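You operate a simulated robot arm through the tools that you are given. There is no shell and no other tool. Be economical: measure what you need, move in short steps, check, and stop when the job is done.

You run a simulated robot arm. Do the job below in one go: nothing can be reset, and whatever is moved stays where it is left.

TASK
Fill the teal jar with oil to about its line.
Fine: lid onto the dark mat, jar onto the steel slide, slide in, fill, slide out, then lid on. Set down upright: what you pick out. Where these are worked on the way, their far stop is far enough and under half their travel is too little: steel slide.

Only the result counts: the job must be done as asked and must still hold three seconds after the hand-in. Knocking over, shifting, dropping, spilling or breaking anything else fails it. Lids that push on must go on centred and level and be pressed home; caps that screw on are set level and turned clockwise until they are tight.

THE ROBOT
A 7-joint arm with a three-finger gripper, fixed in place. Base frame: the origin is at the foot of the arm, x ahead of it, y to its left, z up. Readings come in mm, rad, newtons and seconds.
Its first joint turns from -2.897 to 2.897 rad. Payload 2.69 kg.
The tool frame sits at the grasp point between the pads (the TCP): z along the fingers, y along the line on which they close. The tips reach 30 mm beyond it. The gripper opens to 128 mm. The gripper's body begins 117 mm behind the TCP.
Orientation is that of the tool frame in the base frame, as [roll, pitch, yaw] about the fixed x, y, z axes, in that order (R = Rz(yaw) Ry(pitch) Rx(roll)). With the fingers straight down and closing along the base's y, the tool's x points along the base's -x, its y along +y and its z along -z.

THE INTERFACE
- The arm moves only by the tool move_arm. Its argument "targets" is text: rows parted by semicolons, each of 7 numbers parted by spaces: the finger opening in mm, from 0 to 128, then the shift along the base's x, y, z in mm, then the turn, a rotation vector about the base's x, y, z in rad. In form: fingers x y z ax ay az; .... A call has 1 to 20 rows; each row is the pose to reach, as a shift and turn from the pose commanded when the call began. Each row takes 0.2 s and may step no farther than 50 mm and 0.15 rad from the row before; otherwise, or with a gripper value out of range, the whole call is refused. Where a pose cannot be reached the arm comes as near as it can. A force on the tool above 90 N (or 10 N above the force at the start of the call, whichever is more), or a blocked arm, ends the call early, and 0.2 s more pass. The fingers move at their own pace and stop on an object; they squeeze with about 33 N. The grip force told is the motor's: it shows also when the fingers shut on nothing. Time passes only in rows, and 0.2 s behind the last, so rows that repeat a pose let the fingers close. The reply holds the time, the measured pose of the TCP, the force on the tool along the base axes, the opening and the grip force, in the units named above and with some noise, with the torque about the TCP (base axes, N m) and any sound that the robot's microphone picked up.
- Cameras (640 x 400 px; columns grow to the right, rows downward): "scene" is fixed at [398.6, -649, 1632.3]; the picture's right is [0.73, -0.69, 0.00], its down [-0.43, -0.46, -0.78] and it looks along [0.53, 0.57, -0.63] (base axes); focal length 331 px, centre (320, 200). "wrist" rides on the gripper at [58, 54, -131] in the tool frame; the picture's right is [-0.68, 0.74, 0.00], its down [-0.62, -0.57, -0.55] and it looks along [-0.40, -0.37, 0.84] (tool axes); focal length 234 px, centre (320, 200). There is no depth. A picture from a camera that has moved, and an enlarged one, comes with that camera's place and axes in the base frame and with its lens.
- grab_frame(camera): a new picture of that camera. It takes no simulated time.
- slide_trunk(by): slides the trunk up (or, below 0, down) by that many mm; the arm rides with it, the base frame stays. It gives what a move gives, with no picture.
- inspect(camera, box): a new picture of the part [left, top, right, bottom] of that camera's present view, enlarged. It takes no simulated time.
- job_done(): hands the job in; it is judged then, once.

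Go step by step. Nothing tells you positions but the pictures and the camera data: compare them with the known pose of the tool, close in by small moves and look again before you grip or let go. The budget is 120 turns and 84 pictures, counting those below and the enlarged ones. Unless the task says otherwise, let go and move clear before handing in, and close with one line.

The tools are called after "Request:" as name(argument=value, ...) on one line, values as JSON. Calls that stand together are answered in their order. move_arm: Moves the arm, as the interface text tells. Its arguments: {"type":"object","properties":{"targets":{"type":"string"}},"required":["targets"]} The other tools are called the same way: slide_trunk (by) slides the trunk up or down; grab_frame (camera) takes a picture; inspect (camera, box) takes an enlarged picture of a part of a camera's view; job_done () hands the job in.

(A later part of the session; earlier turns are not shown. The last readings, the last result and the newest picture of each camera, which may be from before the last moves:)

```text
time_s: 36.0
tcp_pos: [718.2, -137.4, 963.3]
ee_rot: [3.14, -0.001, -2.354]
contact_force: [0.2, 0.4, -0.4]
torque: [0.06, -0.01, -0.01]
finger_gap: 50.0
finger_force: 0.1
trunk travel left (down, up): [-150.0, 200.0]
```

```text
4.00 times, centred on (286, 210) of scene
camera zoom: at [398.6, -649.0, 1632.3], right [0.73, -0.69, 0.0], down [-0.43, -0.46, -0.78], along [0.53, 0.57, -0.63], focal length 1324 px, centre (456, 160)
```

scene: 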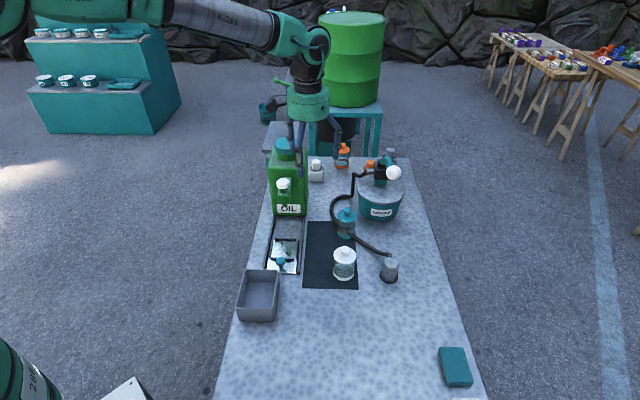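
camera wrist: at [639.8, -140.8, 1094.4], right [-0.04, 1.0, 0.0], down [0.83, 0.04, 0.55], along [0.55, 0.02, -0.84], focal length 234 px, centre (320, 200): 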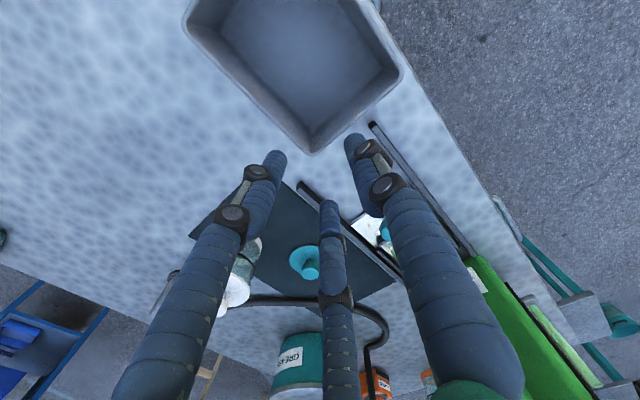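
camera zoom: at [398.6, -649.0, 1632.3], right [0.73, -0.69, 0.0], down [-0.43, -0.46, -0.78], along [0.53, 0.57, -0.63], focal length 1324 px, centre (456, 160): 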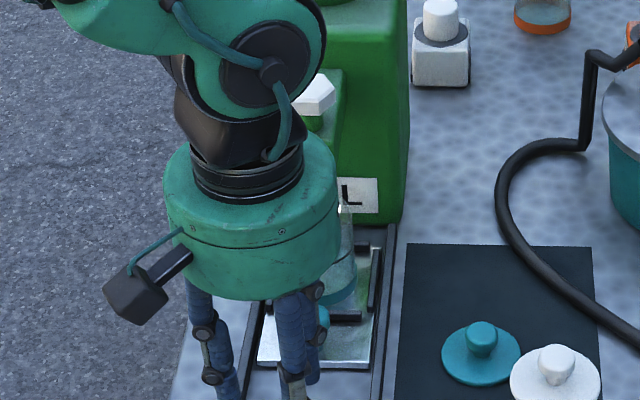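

Request:
move_arm(targets="50 0 0 40 0 0 0; 50 25 -25 70 0 0 0; 50 55 -50 100 0 0 0; 50 85 -75 117 0 0 0; 50 112 -93 117 0 0 0; 50 112 -93 117 0 0 0")

Request:
inspect(camera="scene", box=[250, 160, 330, 260])

Request:
grab_frame(camera="wrist")

```text
time_s: 37.4
tcp_pos: [835.1, -232.0, 1076.8]
ee_rot: [3.141, 0.0, -2.356]
contact_force: [0.3, -0.7, -0.8]
torque: [0.04, 0.05, 0.0]
finger_gap: 50.1
finger_force: 0.0
trunk travel left (down, up): [-150.0, 200.0]
```

```text
4.00 times, centred on (290, 210) of scene
camera zoom: at [398.6, -649.0, 1632.3], right [0.73, -0.69, 0.0], down [-0.43, -0.46, -0.78], along [0.53, 0.57, -0.63], focal length 1324 px, centre (440, 160)
```

zoom: 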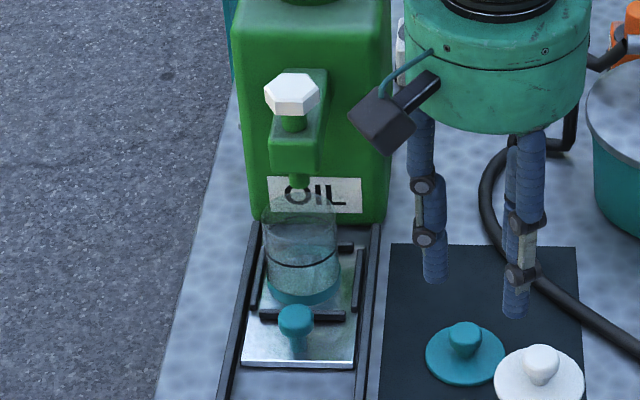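

```text
38 pictures are left
camera wrist: at [756.9, -235.5, 1207.5], right [-0.04, 1.0, 0.0], down [0.84, 0.04, 0.55], along [0.55, 0.02, -0.84], focal length 234 px, centre (320, 200)
```

wrist: 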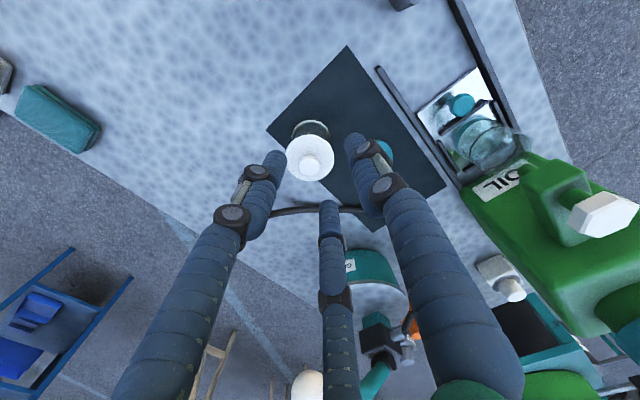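

Request:
inspect(camera="scene", box=[270, 190, 320, 240])

Request:
inspect(camera="wrist", box=[400, 60, 640, 210])

```text
8.00 times, centred on (295, 215) of scene
camera zoom: at [398.6, -649.0, 1632.3], right [0.73, -0.69, 0.0], down [-0.43, -0.46, -0.78], along [0.53, 0.57, -0.63], focal length 2649 px, centre (520, 80)
```

zoom: 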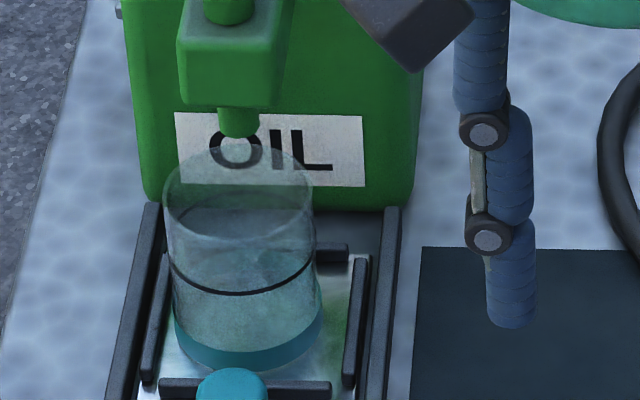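

```text
2.67 times, centred on (520, 135) of wrist
camera zoom: at [756.9, -235.5, 1207.5], right [-0.04, 1.0, 0.0], down [0.84, 0.04, 0.55], along [0.55, 0.02, -0.84], focal length 624 px, centre (-213, 373)
```

zoom: 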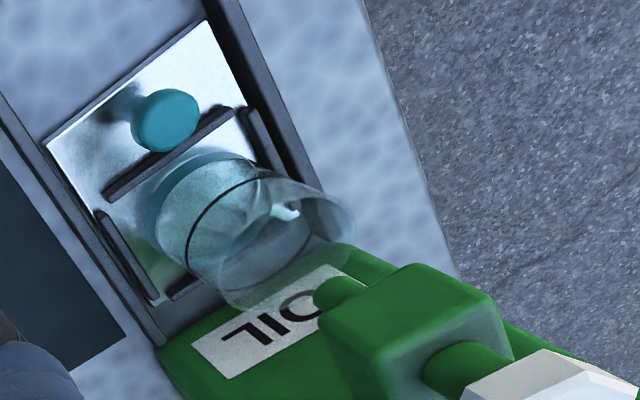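

The jar is under or nearly under the nozzle. I'll push the slide home to its stop using closed fingers behind the slide knob, which stays clear of the tap.

Request:
move_arm(targets="20 -20 49 -10 0 0 0; 0 -40 90 -20 0 0 0; 0 -60 135 -40 0 0 0; 0 -60 147 -80 0 0 0; 0 -60 147 -125 0 0 0; 0 -60 147 -165 0 0 0; 0 -60 147 -180 0 0 0; 0 -60 147 -180 0 0 0")

Request:
inspect(camera="scene", box=[250, 200, 314, 280])

```text
refused: row 1 steps farther than a row can; nothing moved
```

```text
5.00 times, centred on (282, 240) of scene
camera zoom: at [398.6, -649.0, 1632.3], right [0.73, -0.69, 0.0], down [-0.43, -0.46, -0.78], along [0.53, 0.57, -0.63], focal length 1656 px, centre (510, 0)
```

zoom: 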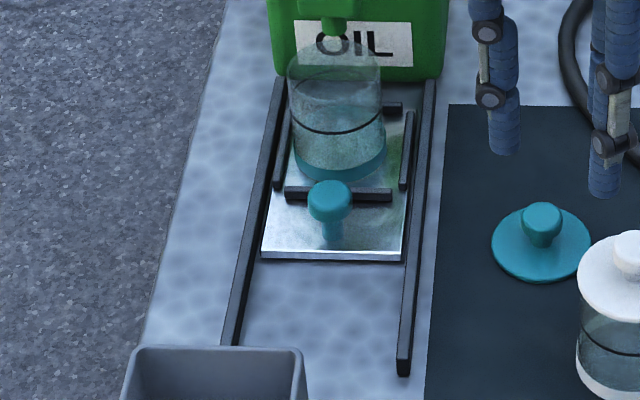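

Request:
move_arm(targets="20 -15 40 -10 0 0 0; 0 -30 75 -20 0 0 0; 0 -45 110 -30 0 0 0; 0 -60 147 -50 0 0 0; 0 -60 147 -95 0 0 0; 0 -60 147 -140 0 0 0; 0 -60 147 -180 0 0 0; 0 -60 147 -180 0 0 0")

Request:
inspect(camera="scene", box=[250, 200, 314, 280])

```text
time_s: 39.2
tcp_pos: [773.5, -86.8, 899.4]
ee_rot: [-3.141, 0.0, -2.356]
contact_force: [0.6, 0.6, 0.9]
torque: [0.01, 0.05, 0.01]
finger_gap: 2.2
finger_force: 31.5
trunk travel left (down, up): [-150.0, 200.0]
```

```text
5.00 times, centred on (282, 240) of scene
camera zoom: at [398.6, -649.0, 1632.3], right [0.73, -0.69, 0.0], down [-0.43, -0.46, -0.78], along [0.53, 0.57, -0.63], focal length 1656 px, centre (510, 0)
```

zoom: 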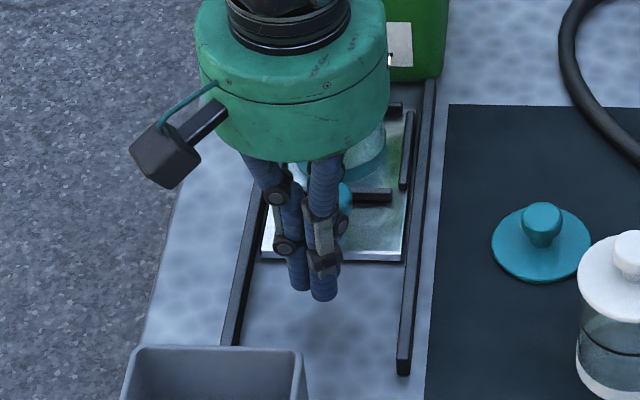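

Request:
move_arm(targets="0 4 4 0 0 0 0; 0 8 8 0 0 0 0; 0 10 10 0 0 0 0; 0 12 12 0 0 0 0; 0 13.5 13.5 0 0 0 0; 0 15 15 0 0 0 0; 0 16.5 16.5 0 0 0 0; 0 18 18 0 0 0 0; 0 18 18 0 0 0 0")

Request:
inspect(camera="scene", box=[250, 200, 314, 280])

```text
time_s: 41.2
tcp_pos: [789.5, -67.5, 898.5]
ee_rot: [3.138, 0.0, -2.357]
contact_force: [-25.8, -38.1, 0.7]
torque: [-0.16, 0.06, -0.35]
finger_gap: 2.3
finger_force: 31.3
trunk travel left (down, up): [-150.0, 200.0]
```

```text
5.00 times, centred on (282, 240) of scene
camera zoom: at [398.6, -649.0, 1632.3], right [0.73, -0.69, 0.0], down [-0.43, -0.46, -0.78], along [0.53, 0.57, -0.63], focal length 1656 px, centre (510, 0)
```

zoom: 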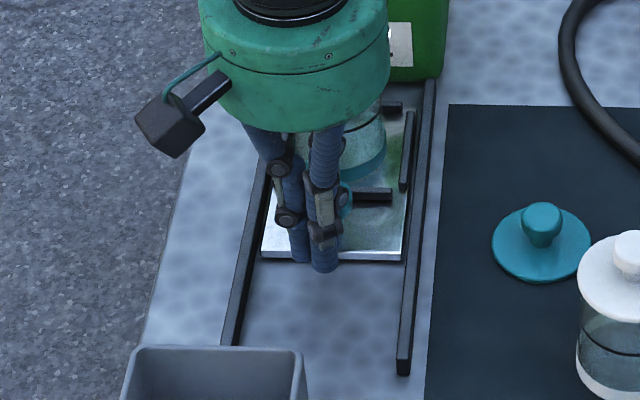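

The slide is already at its stop (46 N, no movement). I'm backing off and rising to look at the hex tap from above at about (861, 2).

Request:
move_arm(targets="0 -10 -10 0 0 0 0; 0 -20 -20 30 0 0 0; 20 -20 -20 80 0 0 0; 40 -20 -20 130 0 0 0; 60 -20 -20 180 0 0 0; 80 -20 -20 230 0 0 0; 90 -20 -20 260 0 0 0; 90 10 10 260 0 0 0; 90 40 40 260 0 0 0; 90 68 70 260 0 0 0; 90 68 70 260 0 0 0")

Request:
grab_frame(camera="wrist")

Request:
inspect(camera="scene", box=[240, 120, 336, 220])

```text
time_s: 43.6
tcp_pos: [860.0, 4.5, 1160.8]
ee_rot: [3.141, -0.002, -2.355]
contact_force: [0.3, 0.2, -0.3]
torque: [-0.04, 0.01, -0.02]
finger_gap: 89.9
finger_force: 0.1
trunk travel left (down, up): [-150.0, 200.0]
```

```text
32 pictures are left
camera wrist: at [782.7, 1.1, 1291.1], right [-0.04, 1.0, 0.0], down [0.84, 0.04, 0.55], along [0.55, 0.02, -0.84], focal length 234 px, centre (320, 200)
```

wrist: 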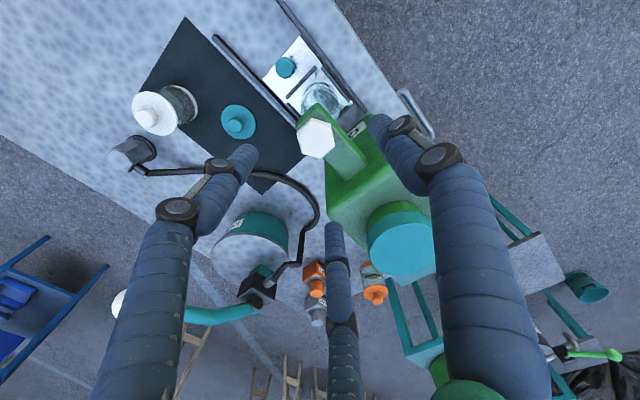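

```text
4.00 times, centred on (288, 170) of scene
camera zoom: at [398.6, -649.0, 1632.3], right [0.73, -0.69, 0.0], down [-0.43, -0.46, -0.78], along [0.53, 0.57, -0.63], focal length 1324 px, centre (448, 320)
```

zoom: 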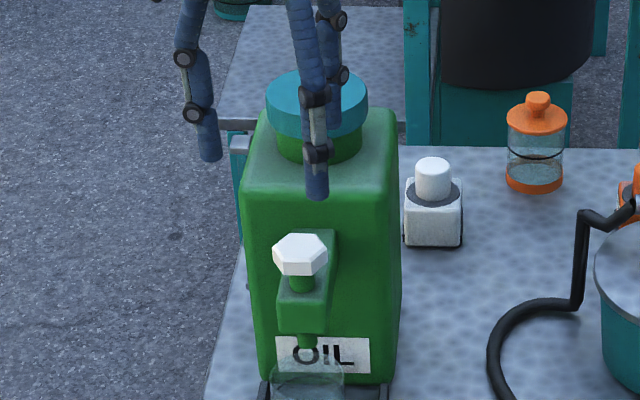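

The hex tap's centre is about (859.5, -0.5) with its top at z≈1062. I'm rotating -30° to match the fingers to its flats and descending around it.

Request:
move_arm(targets="90 -0.5 -4 0 0 0 -0.13; 80 -0.5 -5 -15 0 0 -0.26; 80 -0.5 -5 -35 0 0 -0.40; 80 -0.5 -5 -55 0 0 -0.524; 80 -0.5 -5 -55 0 0 -0.524")

Request:
grab_frame(camera="wrist")

Request:
inspect(camera="scene", box=[256, 150, 320, 220])

```text
time_s: 44.8
tcp_pos: [859.2, -2.0, 1104.3]
ee_rot: [3.141, 0.0, -2.882]
contact_force: [0.4, -0.7, -0.4]
torque: [-0.01, 0.0, -0.01]
finger_gap: 79.8
finger_force: 0.1
trunk travel left (down, up): [-150.0, 200.0]
```

```text
30 pictures are left
camera wrist: at [788.4, 34.8, 1235.2], right [0.46, 0.89, 0.0], down [0.74, -0.39, 0.55], along [0.49, -0.25, -0.84], focal length 234 px, centre (320, 200)
```

wrist: 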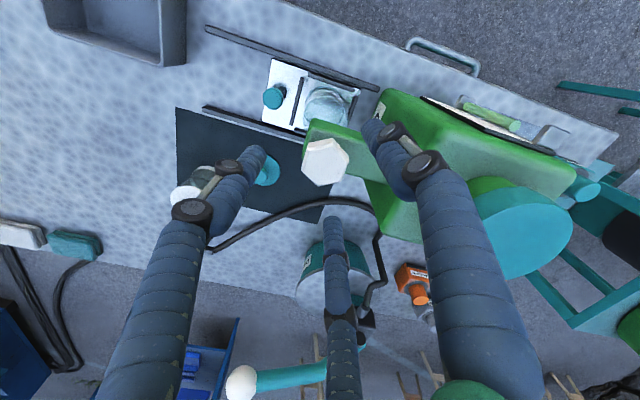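

```text
5.71 times, centred on (288, 185) of scene
camera zoom: at [398.6, -649.0, 1632.3], right [0.73, -0.69, 0.0], down [-0.43, -0.46, -0.78], along [0.53, 0.57, -0.63], focal length 1892 px, centre (503, 286)
```

zoom: 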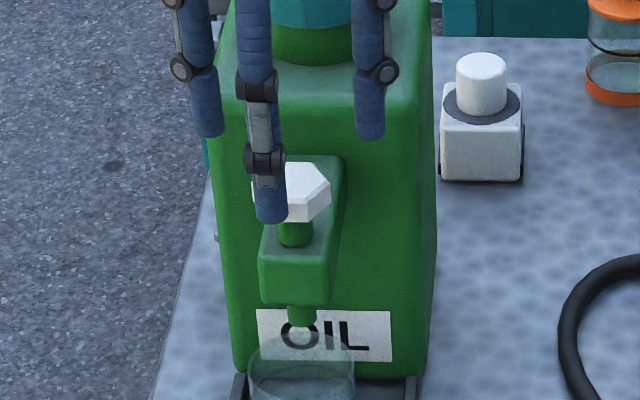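

Request:
inspect(camera="scene", box=[272, 160, 320, 190])

Request:
inspect(camera="wrist", box=[230, 100, 406, 210])

```text
13.33 times, centred on (296, 175) of scene
camera zoom: at [398.6, -649.0, 1632.3], right [0.73, -0.69, 0.0], down [-0.43, -0.46, -0.78], along [0.53, 0.57, -0.63], focal length 4415 px, centre (640, 533)
```

zoom: 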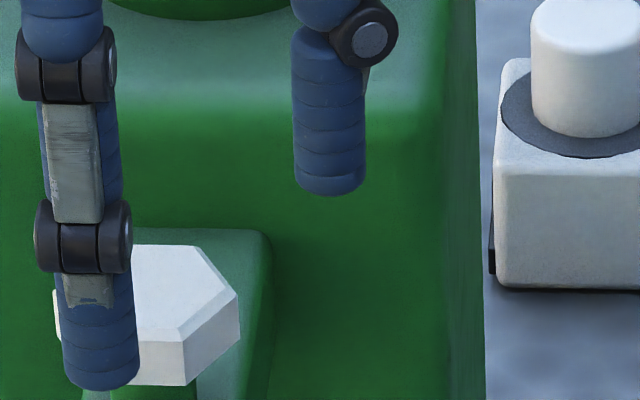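

```text
3.64 times, centred on (318, 155) of wrist
camera zoom: at [788.4, 34.8, 1235.2], right [0.46, 0.89, 0.0], down [0.74, -0.39, 0.55], along [0.49, -0.25, -0.84], focal length 852 px, centre (327, 364)
```

zoom: 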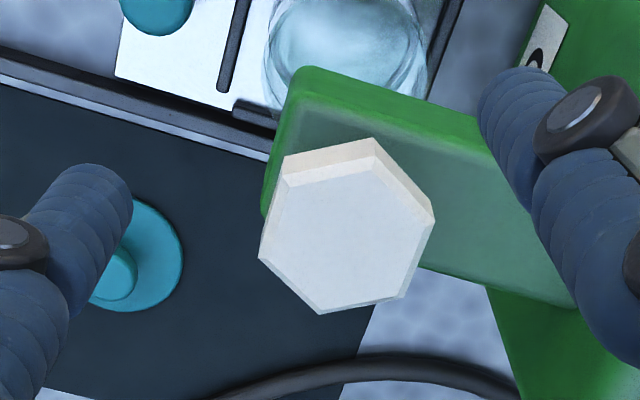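

The tap is centred within about 2 mm. I'm descending so the tips are beside the hex, then closing.

Request:
move_arm(targets="70 1.5 1.5 -12 0 0 0; 70 1.5 1.5 -26 0 0 0; 60 1.5 1.5 -26 0 0 0; 45 1.5 1.5 -26 0 0 0; 30 1.5 1.5 -26 0 0 0; 30 1.5 1.5 -26 0 0 0")

Request:
inspect(camera="scene", box=[256, 150, 320, 240])

```text
time_s: 46.2
tcp_pos: [862.1, -0.2, 1079.0]
ee_rot: [3.142, 0.002, -2.881]
contact_force: [20.6, 0.5, -2.5]
torque: [0.03, -0.66, 0.21]
finger_gap: 36.3
finger_force: 45.2
trunk travel left (down, up): [-150.0, 200.0]
```

```text
4.44 times, centred on (288, 195) of scene
camera zoom: at [398.6, -649.0, 1632.3], right [0.73, -0.69, 0.0], down [-0.43, -0.46, -0.78], along [0.53, 0.57, -0.63], focal length 1472 px, centre (462, 222)
```

zoom: 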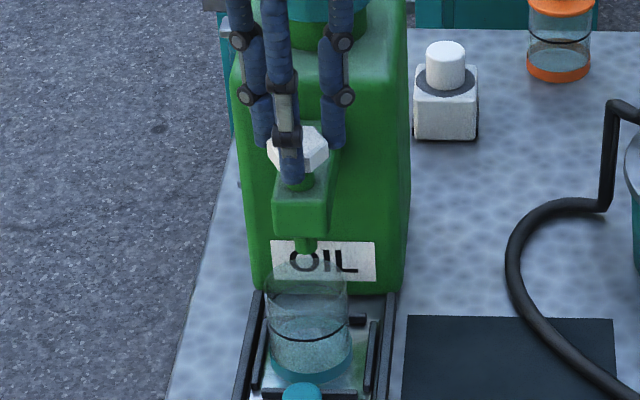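

The tap is gripped across its flats. I'm relieving the side force and turning counter-clockwise a little.

Request:
move_arm(targets="30 1 0 0 0 0 0.05; 30 1.5 0 0 0 0 0.12; 30 1.5 0 0 0 0 0.20; 30 1.5 0 0 0 0 0.30; 30 1.5 0 0 0 0 0.30")

Request:
inspect(camera="scene", box=[256, 150, 320, 240])

```text
time_s: 47.4
tcp_pos: [863.1, 1.2, 1077.2]
ee_rot: [-3.14, 0.0, -2.577]
contact_force: [18.8, -4.0, 0.9]
torque: [0.05, -0.56, -0.08]
finger_gap: 35.5
finger_force: 45.5
trunk travel left (down, up): [-150.0, 200.0]
```

```text
4.44 times, centred on (288, 195) of scene
camera zoom: at [398.6, -649.0, 1632.3], right [0.73, -0.69, 0.0], down [-0.43, -0.46, -0.78], along [0.53, 0.57, -0.63], focal length 1472 px, centre (462, 222)
```

zoom: 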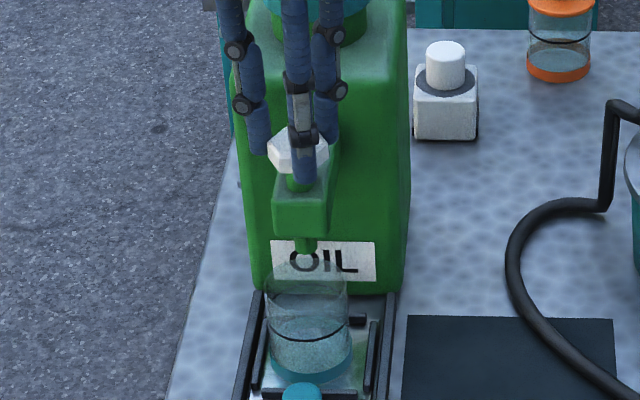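

It turns with little torque and nothing flows yet. I'm turning further.

Request:
move_arm(targets="30 0.5 0 0 0 0 0.13; 30 1 0 0 0 0 0.26; 30 1 0 0 0 0 0.39; 30 1 0 0 0 0 0.5")

Request:
inspect(camera="scene", box=[256, 150, 320, 240])

```text
time_s: 48.4
tcp_pos: [863.0, 0.2, 1076.7]
ee_rot: [3.139, 0.001, -2.078]
contact_force: [12.1, 6.7, 1.8]
torque: [0.24, -0.26, -0.57]
finger_gap: 35.4
finger_force: 45.0
trunk travel left (down, up): [-150.0, 200.0]
```

```text
4.44 times, centred on (288, 195) of scene
camera zoom: at [398.6, -649.0, 1632.3], right [0.73, -0.69, 0.0], down [-0.43, -0.46, -0.78], along [0.53, 0.57, -0.63], focal length 1472 px, centre (462, 222)
```

zoom: 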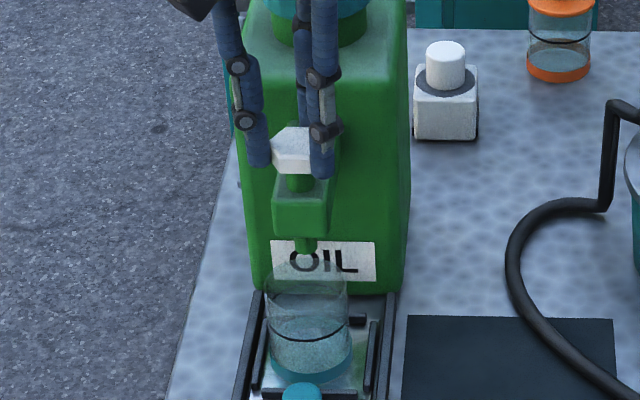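

Request:
inspect(camera="scene", box=[276, 165, 308, 195])

```text
13.33 times, centred on (292, 180) of scene
camera zoom: at [398.6, -649.0, 1632.3], right [0.73, -0.69, 0.0], down [-0.43, -0.46, -0.78], along [0.53, 0.57, -0.63], focal length 4415 px, centre (693, 467)
```

zoom: 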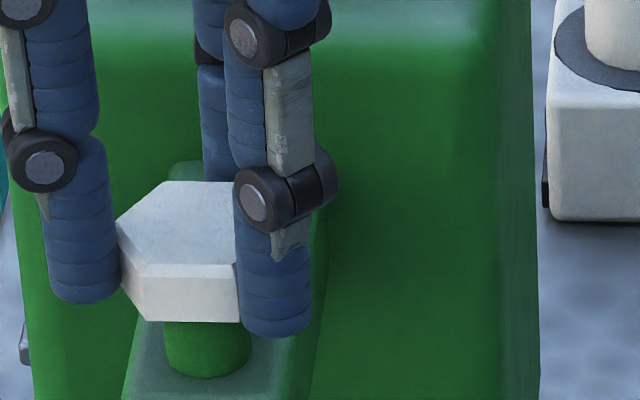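

The hex didn't rotate (the fingers slipped round it), so it is likely a press plunger. I'll let go, rise, close the fingers and press on its top lightly.

Request:
move_arm(targets="50 0 0 0 0 0 0; 70 -1 0 0 0 0 0; 70 -1 0 20 0 0 0; 70 -1 0 45 0 0 0; 20 -1 0 45 0 0 0; 0 -1 0 45 0 0 0; 0 -1 0 35 0 0 0; 0 -1 0 25 0 0 0; 0 -1 0 21 0 0 0; 0 -1 0 21 0 0 0")

Request:
inspect(camera="scene", box=[256, 150, 320, 240])

```text
time_s: 50.6
tcp_pos: [861.2, 0.1, 1097.5]
ee_rot: [3.141, 0.001, -2.078]
contact_force: [0.3, -0.2, 0.7]
torque: [0.01, -0.01, 0.03]
finger_gap: 2.0
finger_force: 31.5
trunk travel left (down, up): [-150.0, 200.0]
```

```text
4.44 times, centred on (288, 195) of scene
camera zoom: at [398.6, -649.0, 1632.3], right [0.73, -0.69, 0.0], down [-0.43, -0.46, -0.78], along [0.53, 0.57, -0.63], focal length 1472 px, centre (462, 222)
```

zoom: 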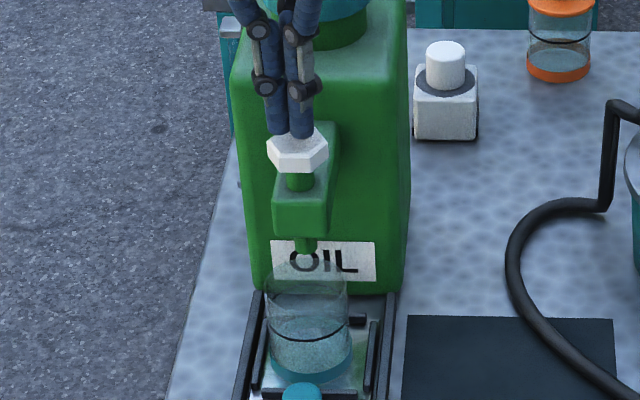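

Tips are just above the tap. I'm pressing down in small steps and then releasing, to see the effect.

Request:
move_arm(targets="0 0 0 -3 0 0 0; 0 0 0 -5 0 0 0; 0 0 0 -7 0 0 0; 0 0 0 -9 0 0 0; 0 0 0 -11 0 0 0; 0 0 0 -13 0 0 0")

Request:
inspect(camera="scene", box=[256, 160, 320, 240])

```text
time_s: 52.0
tcp_pos: [860.7, -0.9, 1086.1]
ee_rot: [3.141, 0.001, -2.08]
contact_force: [1.0, 0.4, 1.9]
torque: [0.01, 0.01, 0.0]
finger_gap: 6.1
finger_force: 31.2
trunk travel left (down, up): [-150.0, 200.0]
```

```text
5.00 times, centred on (288, 200) of scene
camera zoom: at [398.6, -649.0, 1632.3], right [0.73, -0.69, 0.0], down [-0.43, -0.46, -0.78], along [0.53, 0.57, -0.63], focal length 1656 px, centre (480, 200)
```

zoom: 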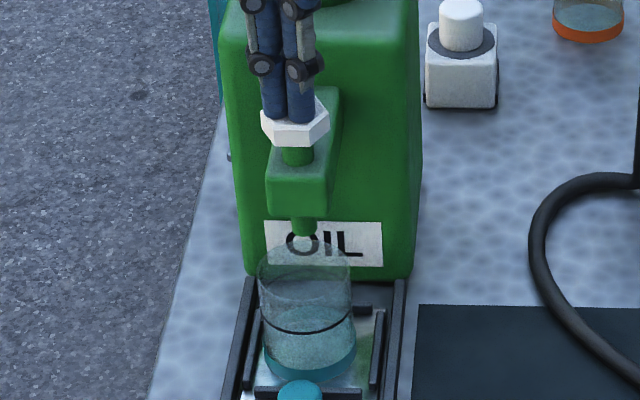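

Request:
move_arm(targets="0 0 0 -2 0 0 0; 0 0 0 -4 0 0 0; 0 0 0 -6 0 0 0; 0 0 0 -8 0 0 0")

Request:
inspect(camera="scene", box=[256, 160, 320, 240])

```text
time_s: 53.0
tcp_pos: [860.5, 0.9, 1079.2]
ee_rot: [3.141, 0.001, -2.079]
contact_force: [1.8, -1.0, 4.1]
torque: [-0.03, -0.06, 0.0]
finger_gap: 6.0
finger_force: 32.0
trunk travel left (down, up): [-150.0, 200.0]
heard: click
```

```text
5.00 times, centred on (288, 200) of scene
camera zoom: at [398.6, -649.0, 1632.3], right [0.73, -0.69, 0.0], down [-0.43, -0.46, -0.78], along [0.53, 0.57, -0.63], focal length 1656 px, centre (480, 200)
```

zoom: 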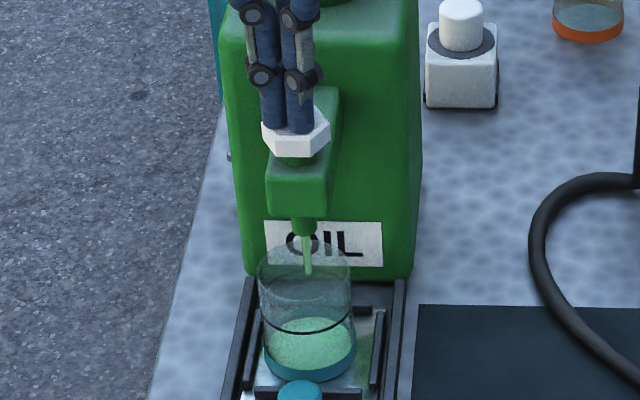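

Pressing it clicks and oil flows. I'm checking the level precisely before letting any time pass.

Request:
inspect(camera="scene", box=[302, 205, 302, 240])

Request:
inspect(camera="scene", box=[298, 205, 336, 240])

```text
refused: the box must be [left, top, right, bottom]
```

```text
11.43 times, centred on (317, 222) of scene
camera zoom: at [398.6, -649.0, 1632.3], right [0.73, -0.69, 0.0], down [-0.43, -0.46, -0.78], along [0.53, 0.57, -0.63], focal length 3784 px, centre (354, -57)
```

zoom: 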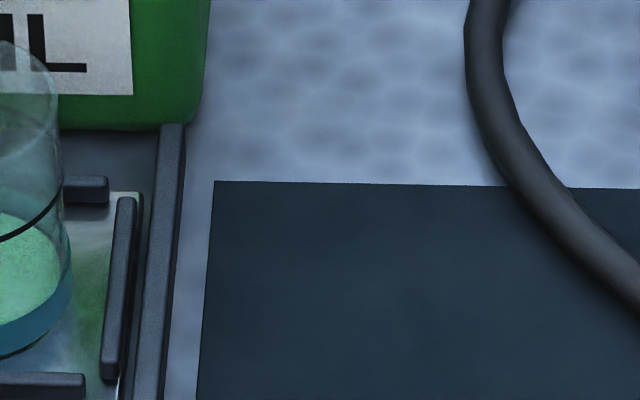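

Request:
inspect(camera="scene", box=[266, 207, 306, 239])

```text
12.50 times, centred on (286, 223) of scene
camera zoom: at [398.6, -649.0, 1632.3], right [0.73, -0.69, 0.0], down [-0.43, -0.46, -0.78], along [0.53, 0.57, -0.63], focal length 4139 px, centre (745, -88)
```

zoom: 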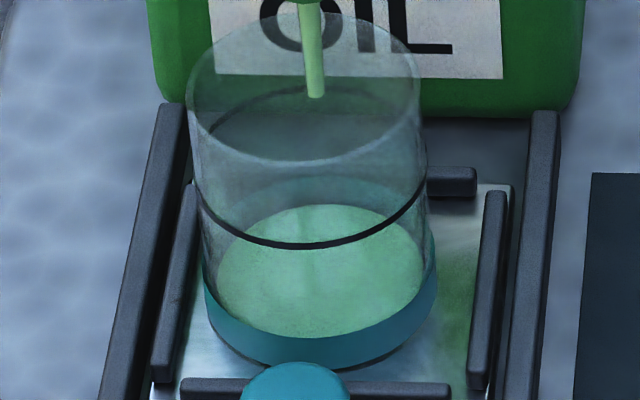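

The oil is just above the bottom, with the line at about 42 mm. I'll hold the press briefly and check the rate.

Request:
move_arm(targets="0 0 0 0 0 0 0; 0 0 0 0 0 0 0; 0 0 0 0 0 0 0; 0 0 0 0 0 0 0")

Request:
inspect(camera="scene", box=[266, 207, 306, 239])

```text
time_s: 54.0
tcp_pos: [860.2, 1.3, 1079.0]
ee_rot: [-3.14, 0.0, -2.079]
contact_force: [2.1, 0.6, 4.4]
torque: [0.0, -0.09, 0.03]
finger_gap: 6.0
finger_force: 30.9
trunk travel left (down, up): [-150.0, 200.0]
```

```text
12.50 times, centred on (286, 223) of scene
camera zoom: at [398.6, -649.0, 1632.3], right [0.73, -0.69, 0.0], down [-0.43, -0.46, -0.78], along [0.53, 0.57, -0.63], focal length 4139 px, centre (745, -88)
```

zoom: 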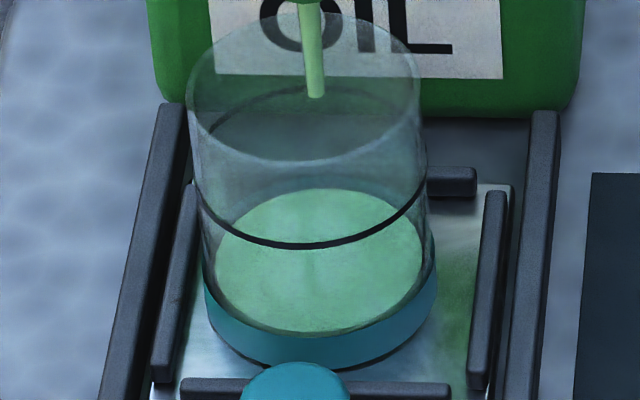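

The level rises slowly, roughly 11–17 px per second with about 90 px to go. I'm holding for another ~2.8 s.

Request:
move_arm(targets="0 0 0 0 0 0 0; 0 0 0 0 0 0 0; 0 0 0 0 0 0 0; 0 0 0 0 0 0 0; 0 0 0 0 0 0 0; 0 0 0 0 0 0 0; 0 0 0 0 0 0 0; 0 0 0 0 0 0 0; 0 0 0 0 0 0 0; 0 0 0 0 0 0 0; 0 0 0 0 0 0 0; 0 0 0 0 0 0 0; 0 0 0 0 0 0 0")

Request:
inspect(camera="scene", box=[266, 207, 306, 239])

```text
time_s: 56.8
tcp_pos: [860.4, 1.0, 1078.7]
ee_rot: [3.141, 0.001, -2.079]
contact_force: [1.4, 1.6, 4.4]
torque: [0.03, -0.02, -0.01]
finger_gap: 6.0
finger_force: 31.2
trunk travel left (down, up): [-150.0, 200.0]
```

```text
12.50 times, centred on (286, 223) of scene
camera zoom: at [398.6, -649.0, 1632.3], right [0.73, -0.69, 0.0], down [-0.43, -0.46, -0.78], along [0.53, 0.57, -0.63], focal length 4139 px, centre (745, -88)
```

zoom: 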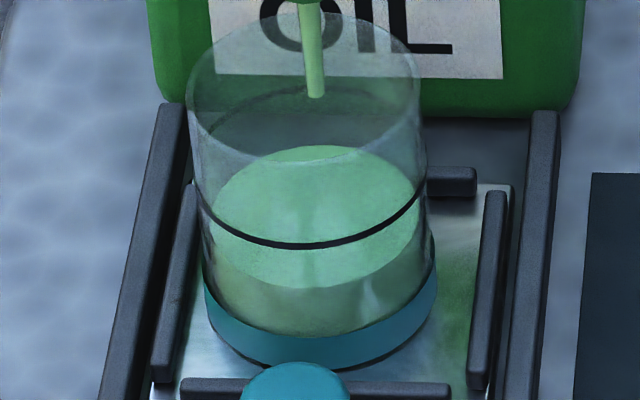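

Front edge of the surface is at y=288 with the line at 245, rising about 15.7 px/s, so roughly 3 s remain. I'm holding 2.2 s more, then checking.

Request:
move_arm(targets="0 0 0 0 0 0 0; 0 0 0 0 0 0 0; 0 0 0 0 0 0 0; 0 0 0 0 0 0 0; 0 0 0 0 0 0 0; 0 0 0 0 0 0 0; 0 0 0 0 0 0 0; 0 0 0 0 0 0 0; 0 0 0 0 0 0 0; 0 0 0 0 0 0 0")

Request:
inspect(camera="scene", box=[266, 207, 306, 239])

```text
time_s: 59.0
tcp_pos: [860.1, 2.4, 1078.5]
ee_rot: [-3.142, -0.002, -2.078]
contact_force: [0.7, 0.2, 4.1]
torque: [0.01, -0.06, 0.03]
finger_gap: 6.1
finger_force: 31.9
trunk travel left (down, up): [-150.0, 200.0]
```

```text
12.50 times, centred on (286, 223) of scene
camera zoom: at [398.6, -649.0, 1632.3], right [0.73, -0.69, 0.0], down [-0.43, -0.46, -0.78], along [0.53, 0.57, -0.63], focal length 4139 px, centre (745, -88)
```

zoom: 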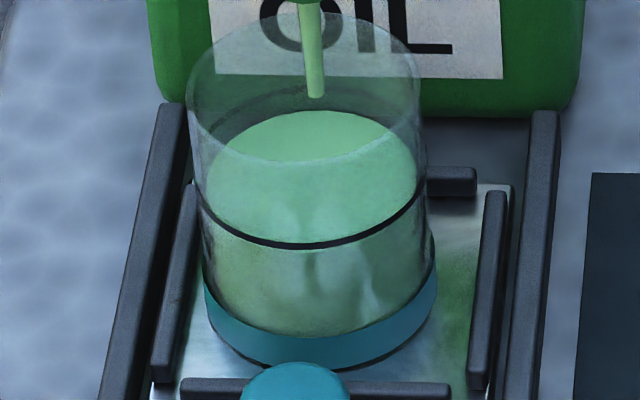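

About 1 s remains. I'm holding 0.6 s and then lifting off quickly.

Request:
move_arm(targets="0 0 0 0 0 0 0; 0 0 0 0 0 0 0; 0 0 0 0 0 0 0; 0 0 0 25 0 0 0; 0 0 0 40 0 0 0")

Request:
inspect(camera="scene", box=[266, 207, 306, 239])

```text
time_s: 60.2
tcp_pos: [858.4, -1.2, 1118.7]
ee_rot: [3.141, -0.001, -2.079]
contact_force: [-0.2, -0.5, 0.3]
torque: [0.02, -0.03, 0.02]
finger_gap: 2.0
finger_force: 31.7
trunk travel left (down, up): [-150.0, 200.0]
```

```text
12.50 times, centred on (286, 223) of scene
camera zoom: at [398.6, -649.0, 1632.3], right [0.73, -0.69, 0.0], down [-0.43, -0.46, -0.78], along [0.53, 0.57, -0.63], focal length 4139 px, centre (745, -88)
```

zoom: 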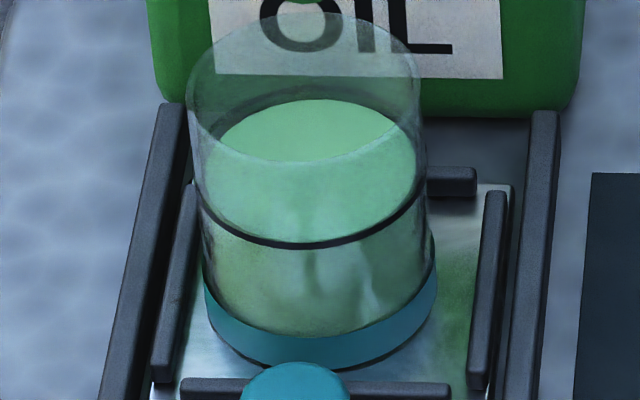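

The flow stopped and the level sits at the line. Now I go back to the slide knob at about (806, -54) to pull the slide out.

Request:
move_arm(targets="10 -30 -30 0 0 0 -0.09; 20 -60 -60 0 0 0 -0.18; 30 -84 -84 -20 0 0 -0.277; 50 -84 -84 -65 0 0 -0.277; 50 -84 -84 -110 0 0 -0.277; 50 -84 -84 -150 0 0 -0.277; 50 -84 -84 -173 0 0 -0.277; 50 -70 -70 -173 0 0 -0.277; 50 -54 -54 -173 0 0 -0.277; 50 -54 -54 -173 0 0 -0.277")

Request:
grab_frame(camera="wrist")

```text
time_s: 62.4
tcp_pos: [808.1, -53.7, 942.5]
ee_rot: [-3.141, 0.001, -2.355]
contact_force: [-0.7, 0.8, -0.6]
torque: [-0.03, 0.07, -0.03]
finger_gap: 49.9
finger_force: 0.1
trunk travel left (down, up): [-150.0, 200.0]
```

```text
13 pictures are left
camera wrist: at [728.8, -56.5, 1074.0], right [-0.04, 1.0, 0.0], down [0.84, 0.04, 0.55], along [0.55, 0.02, -0.84], focal length 234 px, centre (320, 200)
```

wrist: 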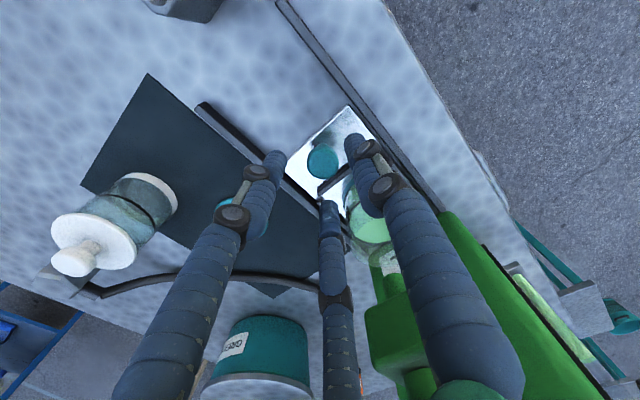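

The knob is slightly behind centre; I'm shifting (-3, +1), descending and gripping.

Request:
move_arm(targets="50 -3 1 -15 0 0 0; 50 -3 1 -30 0 0 0; 50 -3 1 -41 0 0 0; 50 -3 1 -41 0 0 0; 30 -3 1 -41 0 0 0; 10 -3 1 -41 0 0 0; 10 -3 1 -41 0 0 0")

```text
time_s: 64.0
tcp_pos: [805.6, -53.4, 904.2]
ee_rot: [3.14, -0.001, -2.357]
contact_force: [5.7, -3.7, 0.0]
torque: [-0.12, -0.2, 0.05]
finger_gap: 29.1
finger_force: 14.3
trunk travel left (down, up): [-150.0, 200.0]
```

The knob is gripped. I'm pulling the slide out slowly.

Request:
move_arm(targets="10 -1 -1 0 0 0 0; 10 -3 -3 0 0 0 0; 10 -6 -6 0 0 0 0; 10 -9 -9 0 0 0 0; 10 -12.5 -12.5 0 0 0 0; 10 -16 -16 0 0 0 0; 10 -19.5 -19.5 0 0 0 0; 10 -23 -23 0 0 0 0; 10 -26.5 -26.5 0 0 0 0; 10 -30 -30 0 0 0 0; 10 -33.5 -33.5 0 0 0 0; 10 -37 -37 0 0 0 0; 10 -40.5 -40.5 0 0 0 0; 10 -44 -44 0 0 0 0; 10 -47 -47 0 0 0 0; 10 -50 -50 0 0 0 0; 10 -52.5 -52.5 0 0 0 0; 10 -54.5 -54.5 0 0 0 0; 10 -56 -56 0 0 0 0; 10 -57 -57 0 0 0 0")

Request:
inspect(camera="scene", box=[246, 190, 342, 280])

```text
time_s: 68.2
tcp_pos: [748.3, -108.2, 903.3]
ee_rot: [-3.14, 0.003, -2.356]
contact_force: [20.9, 7.2, -0.9]
torque: [0.29, -0.4, 0.12]
finger_gap: 29.1
finger_force: 14.6
trunk travel left (down, up): [-150.0, 200.0]
```

```text
4.44 times, centred on (294, 235) of scene
camera zoom: at [398.6, -649.0, 1632.3], right [0.73, -0.69, 0.0], down [-0.43, -0.46, -0.78], along [0.53, 0.57, -0.63], focal length 1472 px, centre (436, 44)
```

zoom: 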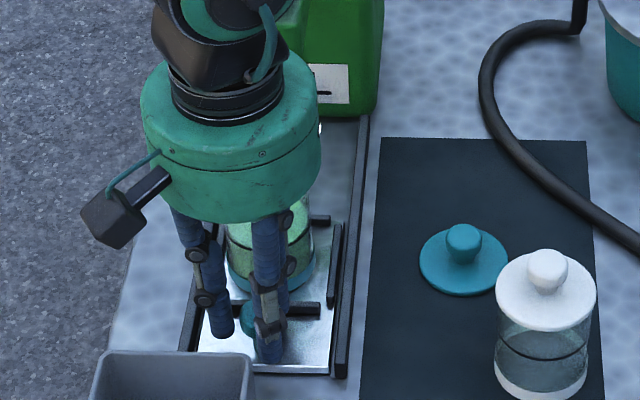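

The slide is back at its outer stop. I'm releasing and going over the lid at (905, -143).

Request:
move_arm(targets="10 1.5 1.5 0 0 0 0; 35 1.5 1.5 0 0 0 0; 50 1.5 1.5 0 0 0 0; 50 1.5 1.5 0 0 0 0; 50 1.5 1.5 40 0 0 0; 50 1.5 1.5 85 0 0 0; 50 1.5 1.5 115 0 0 0; 50 40 -10 115 0 0 0; 50 80 -20 115 0 0 0; 50 120 -28 115 0 0 0; 60 156 -34 100 0 0 0; 60 156 -34 60 0 0 0; 60 156 -34 60 0 0 0")

Request:
grab_frame(camera="wrist")

```text
time_s: 71.0
tcp_pos: [905.4, -144.3, 960.8]
ee_rot: [-3.141, 0.0, -2.357]
contact_force: [0.0, -0.3, -0.3]
torque: [0.03, 0.05, 0.03]
finger_gap: 60.1
finger_force: 0.0
trunk travel left (down, up): [-150.0, 200.0]
```

```text
11 pictures are left
camera wrist: at [825.3, -147.2, 1091.2], right [-0.04, 1.0, 0.0], down [0.84, 0.04, 0.55], along [0.55, 0.02, -0.84], focal length 234 px, centre (320, 200)
```

wrist: 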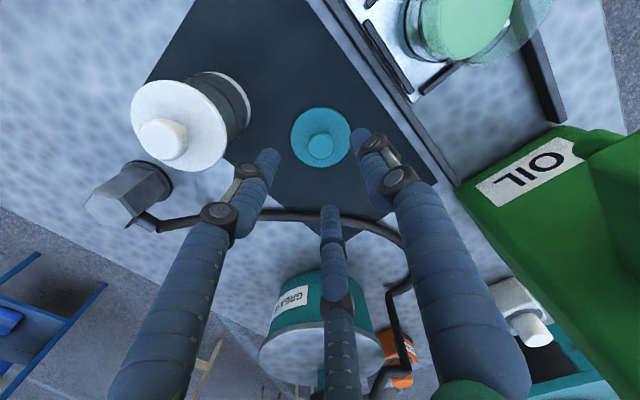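

The tool is right over the lid knob. I'm descending and gripping it.

Request:
move_arm(targets="50 0 0 -30 0 0 0; 45 0 0 -55 0 0 0; 45 0 0 -68 0 0 0; 45 0 0 -72 0 0 0; 30 0 0 -72 0 0 0; 10 0 0 -72 0 0 0; 0 0 0 -72 0 0 0; 0 0 0 -72 0 0 0")

```text
time_s: 72.8
tcp_pos: [902.9, -143.7, 891.7]
ee_rot: [3.141, -0.001, -2.357]
contact_force: [0.5, 0.0, 0.5]
torque: [0.01, -0.02, -0.02]
finger_gap: 23.4
finger_force: 32.6
trunk travel left (down, up): [-150.0, 200.0]
```

The lid knob is gripped (23.4 mm). I'm lifting and moving to a spot where I can measure the jar's position with the lid in hand.

Request:
move_arm(targets="0 0 0 5 0 0 0; 0 0 0 30 0 0 0; 0 0 0 75 0 0 0; 0 0 0 115 0 0 0; 0 -30 13 138 0 0 0; 0 -68 29 138 0 0 0; 0 -68 29 138 0 0 0; 0 -68 29 138 0 0 0")

Request:
grab_frame(camera="wrist")

```text
time_s: 74.6
tcp_pos: [836.0, -114.9, 1029.4]
ee_rot: [3.141, 0.001, -2.356]
contact_force: [0.7, -0.2, -1.0]
torque: [-0.01, 0.01, -0.03]
finger_gap: 23.4
finger_force: 33.3
trunk travel left (down, up): [-150.0, 200.0]
```

```text
10 pictures are left
camera wrist: at [757.3, -118.9, 1160.4], right [-0.04, 1.0, 0.0], down [0.84, 0.04, 0.55], along [0.55, 0.02, -0.84], focal length 234 px, centre (320, 200)
```

wrist: 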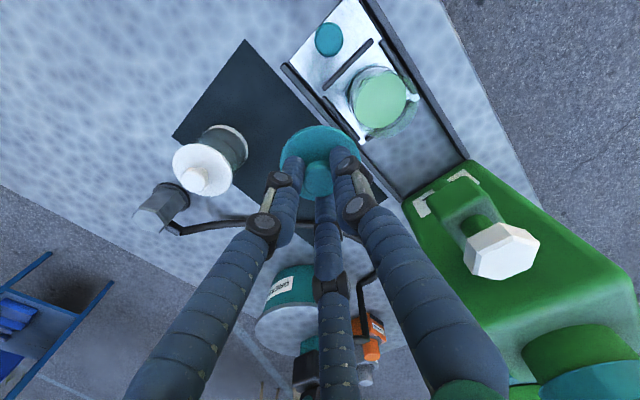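

Request:
inspect(camera="wrist", box=[336, 60, 432, 150])

```text
4.44 times, centred on (384, 105) of wrist
camera zoom: at [757.3, -118.9, 1160.4], right [-0.04, 1.0, 0.0], down [0.84, 0.04, 0.55], along [0.55, 0.02, -0.84], focal length 1041 px, centre (36, 622)
```

zoom: 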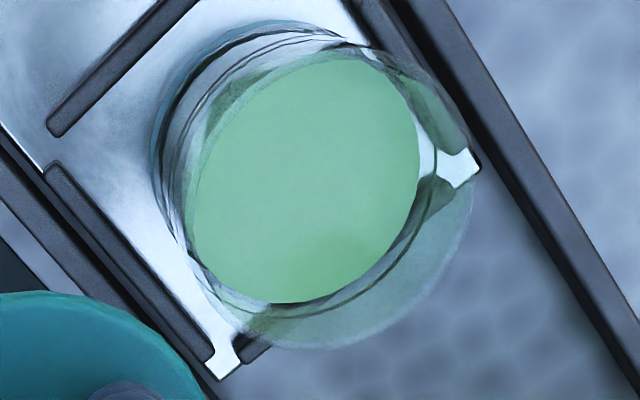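

The jar's rim centre is about (803.5, -54.5). I'm moving the lid above it with a ~20 mm gap and comparing in the scene view.

Request:
move_arm(targets="0 -16 30 0 0 0 0; 0 -32.5 60 0 0 0 0; 0 -32.5 60 -20 0 0 0; 0 -32.5 60 -39 0 0 0; 0 -32.5 60 -39 0 0 0; 0 -32.5 60 -39 0 0 0")

Request:
inspect(camera="scene", box=[260, 210, 316, 260])

Request:
inspect(camera="wrist", box=[250, 90, 394, 200])

```text
time_s: 76.0
tcp_pos: [801.6, -56.1, 990.9]
ee_rot: [3.14, 0.002, -2.356]
contact_force: [-0.5, -1.1, 0.1]
torque: [-0.02, -0.02, 0.0]
finger_gap: 23.4
finger_force: 33.1
trunk travel left (down, up): [-150.0, 200.0]
```

```text
8.00 times, centred on (288, 235) of scene
camera zoom: at [398.6, -649.0, 1632.3], right [0.73, -0.69, 0.0], down [-0.43, -0.46, -0.78], along [0.53, 0.57, -0.63], focal length 2649 px, centre (576, -80)
```

zoom: 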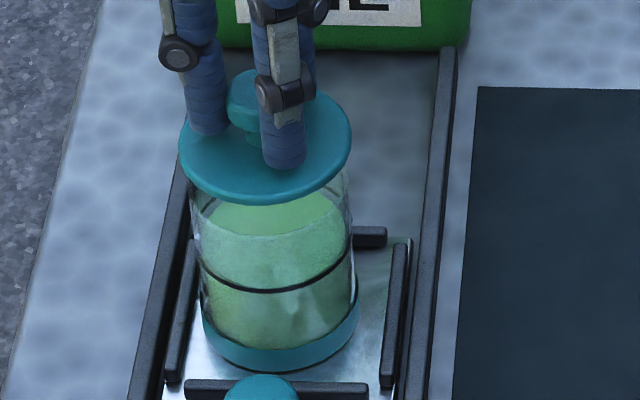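

```text
3.64 times, centred on (322, 145) of wrist
camera zoom: at [722.9, -60.0, 1121.9], right [-0.04, 1.0, 0.0], down [0.84, 0.04, 0.55], along [0.55, 0.02, -0.84], focal length 852 px, centre (313, 400)
```

zoom: 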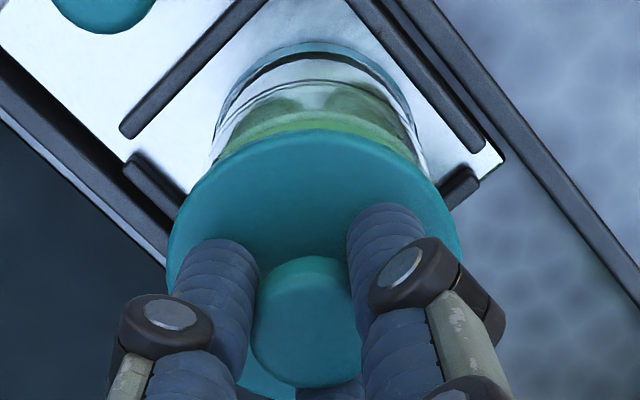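

Comparing both views, the lid needs about (+1.7, +2.2) mm to centre on the jar. I'm shifting and lowering gently to first contact.

Request:
move_arm(targets="0 1.7 2.2 0 0 0 0; 0 1.7 2.2 -8 0 0 0; 0 1.7 2.2 -13 0 0 0; 0 1.7 2.2 -16 0 0 0; 0 1.7 2.2 -18 0 0 0; 0 1.7 2.2 -19 0 0 0")

Request:
inspect(camera="scene", box=[260, 210, 316, 260])

```text
time_s: 77.4
tcp_pos: [805.0, -52.1, 973.9]
ee_rot: [-3.139, 0.002, -2.356]
contact_force: [0.4, -0.9, 8.7]
torque: [-0.02, 0.05, 0.04]
finger_gap: 23.3
finger_force: 33.5
trunk travel left (down, up): [-150.0, 200.0]
```

```text
8.00 times, centred on (288, 235) of scene
camera zoom: at [398.6, -649.0, 1632.3], right [0.73, -0.69, 0.0], down [-0.43, -0.46, -0.78], along [0.53, 0.57, -0.63], focal length 2649 px, centre (576, -80)
```

zoom: 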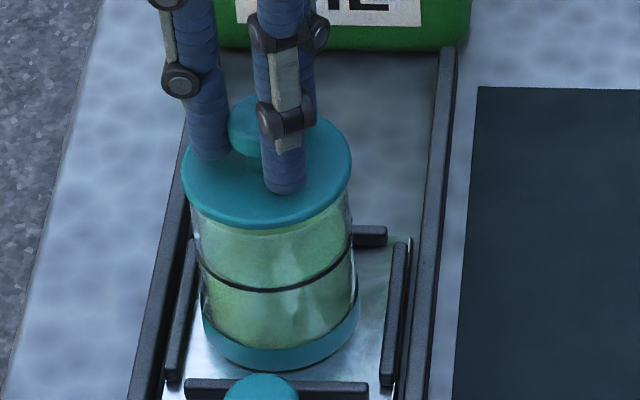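

First contact is at z≈974. I'm zooming in on lid centring before pressing.

Request:
inspect(camera="scene", box=[278, 222, 310, 247])

Request:
inspect(camera="wrist", box=[250, 90, 394, 200])

```text
16.00 times, centred on (294, 234) of scene
camera zoom: at [398.6, -649.0, 1632.3], right [0.73, -0.69, 0.0], down [-0.43, -0.46, -0.78], along [0.53, 0.57, -0.63], focal length 5298 px, centre (736, -352)
```

zoom: 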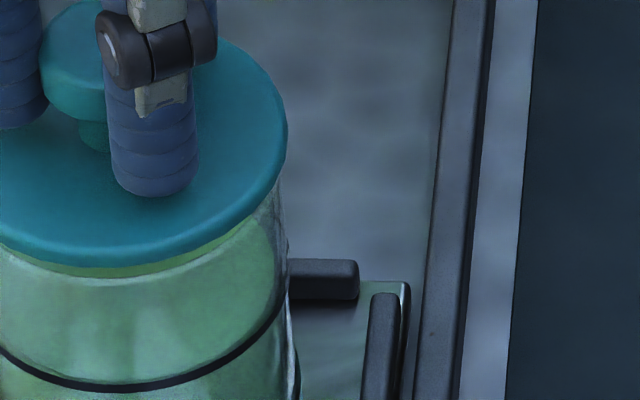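

```text
3.64 times, centred on (322, 145) of wrist
camera zoom: at [725.1, -55.3, 1104.0], right [-0.04, 1.0, 0.0], down [0.83, 0.04, 0.55], along [0.55, 0.02, -0.83], focal length 852 px, centre (313, 400)
```

zoom: 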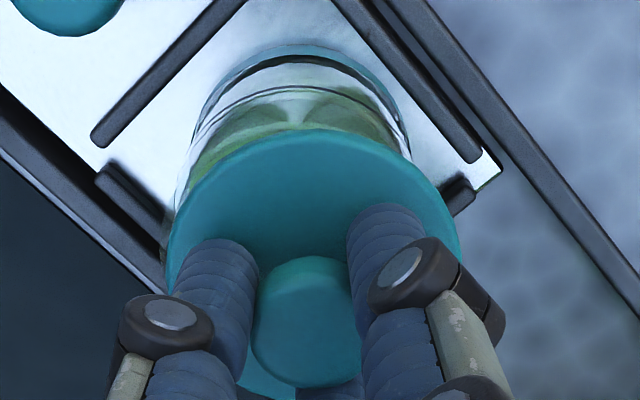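

Both views show the lid about 2.5 mm too far in +y. I'll lift slightly, shift (+0.5, -2.5) and lower again to light contact.

Request:
move_arm(targets="0 0 0 4 0 0 0; 0 0.5 -2.5 4 0 0 0; 0 0.5 -2.5 4 0 0 0; 0 0.5 -2.5 4 0 0 0")

```text
time_s: 78.4
tcp_pos: [805.5, -53.4, 974.4]
ee_rot: [-3.141, 0.0, -2.354]
contact_force: [0.9, 0.0, -0.2]
torque: [0.0, 0.02, 0.02]
finger_gap: 23.0
finger_force: 33.5
trunk travel left (down, up): [-150.0, 200.0]
```

Request:
inspect(camera="wrist", box=[250, 90, 394, 200])

```text
3.64 times, centred on (322, 145) of wrist
camera zoom: at [725.6, -57.7, 1106.1], right [-0.04, 1.0, 0.0], down [0.84, 0.04, 0.55], along [0.55, 0.02, -0.84], focal length 852 px, centre (313, 400)
```

zoom: 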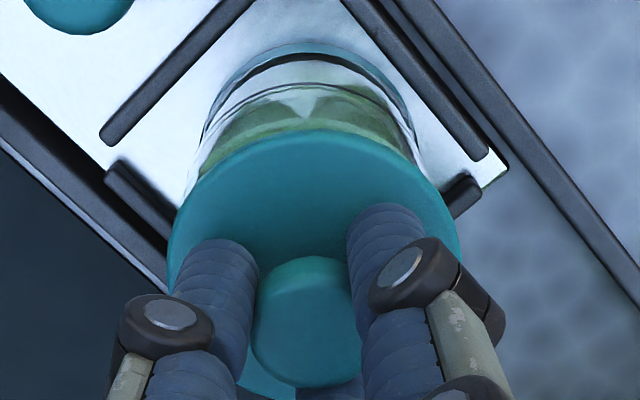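

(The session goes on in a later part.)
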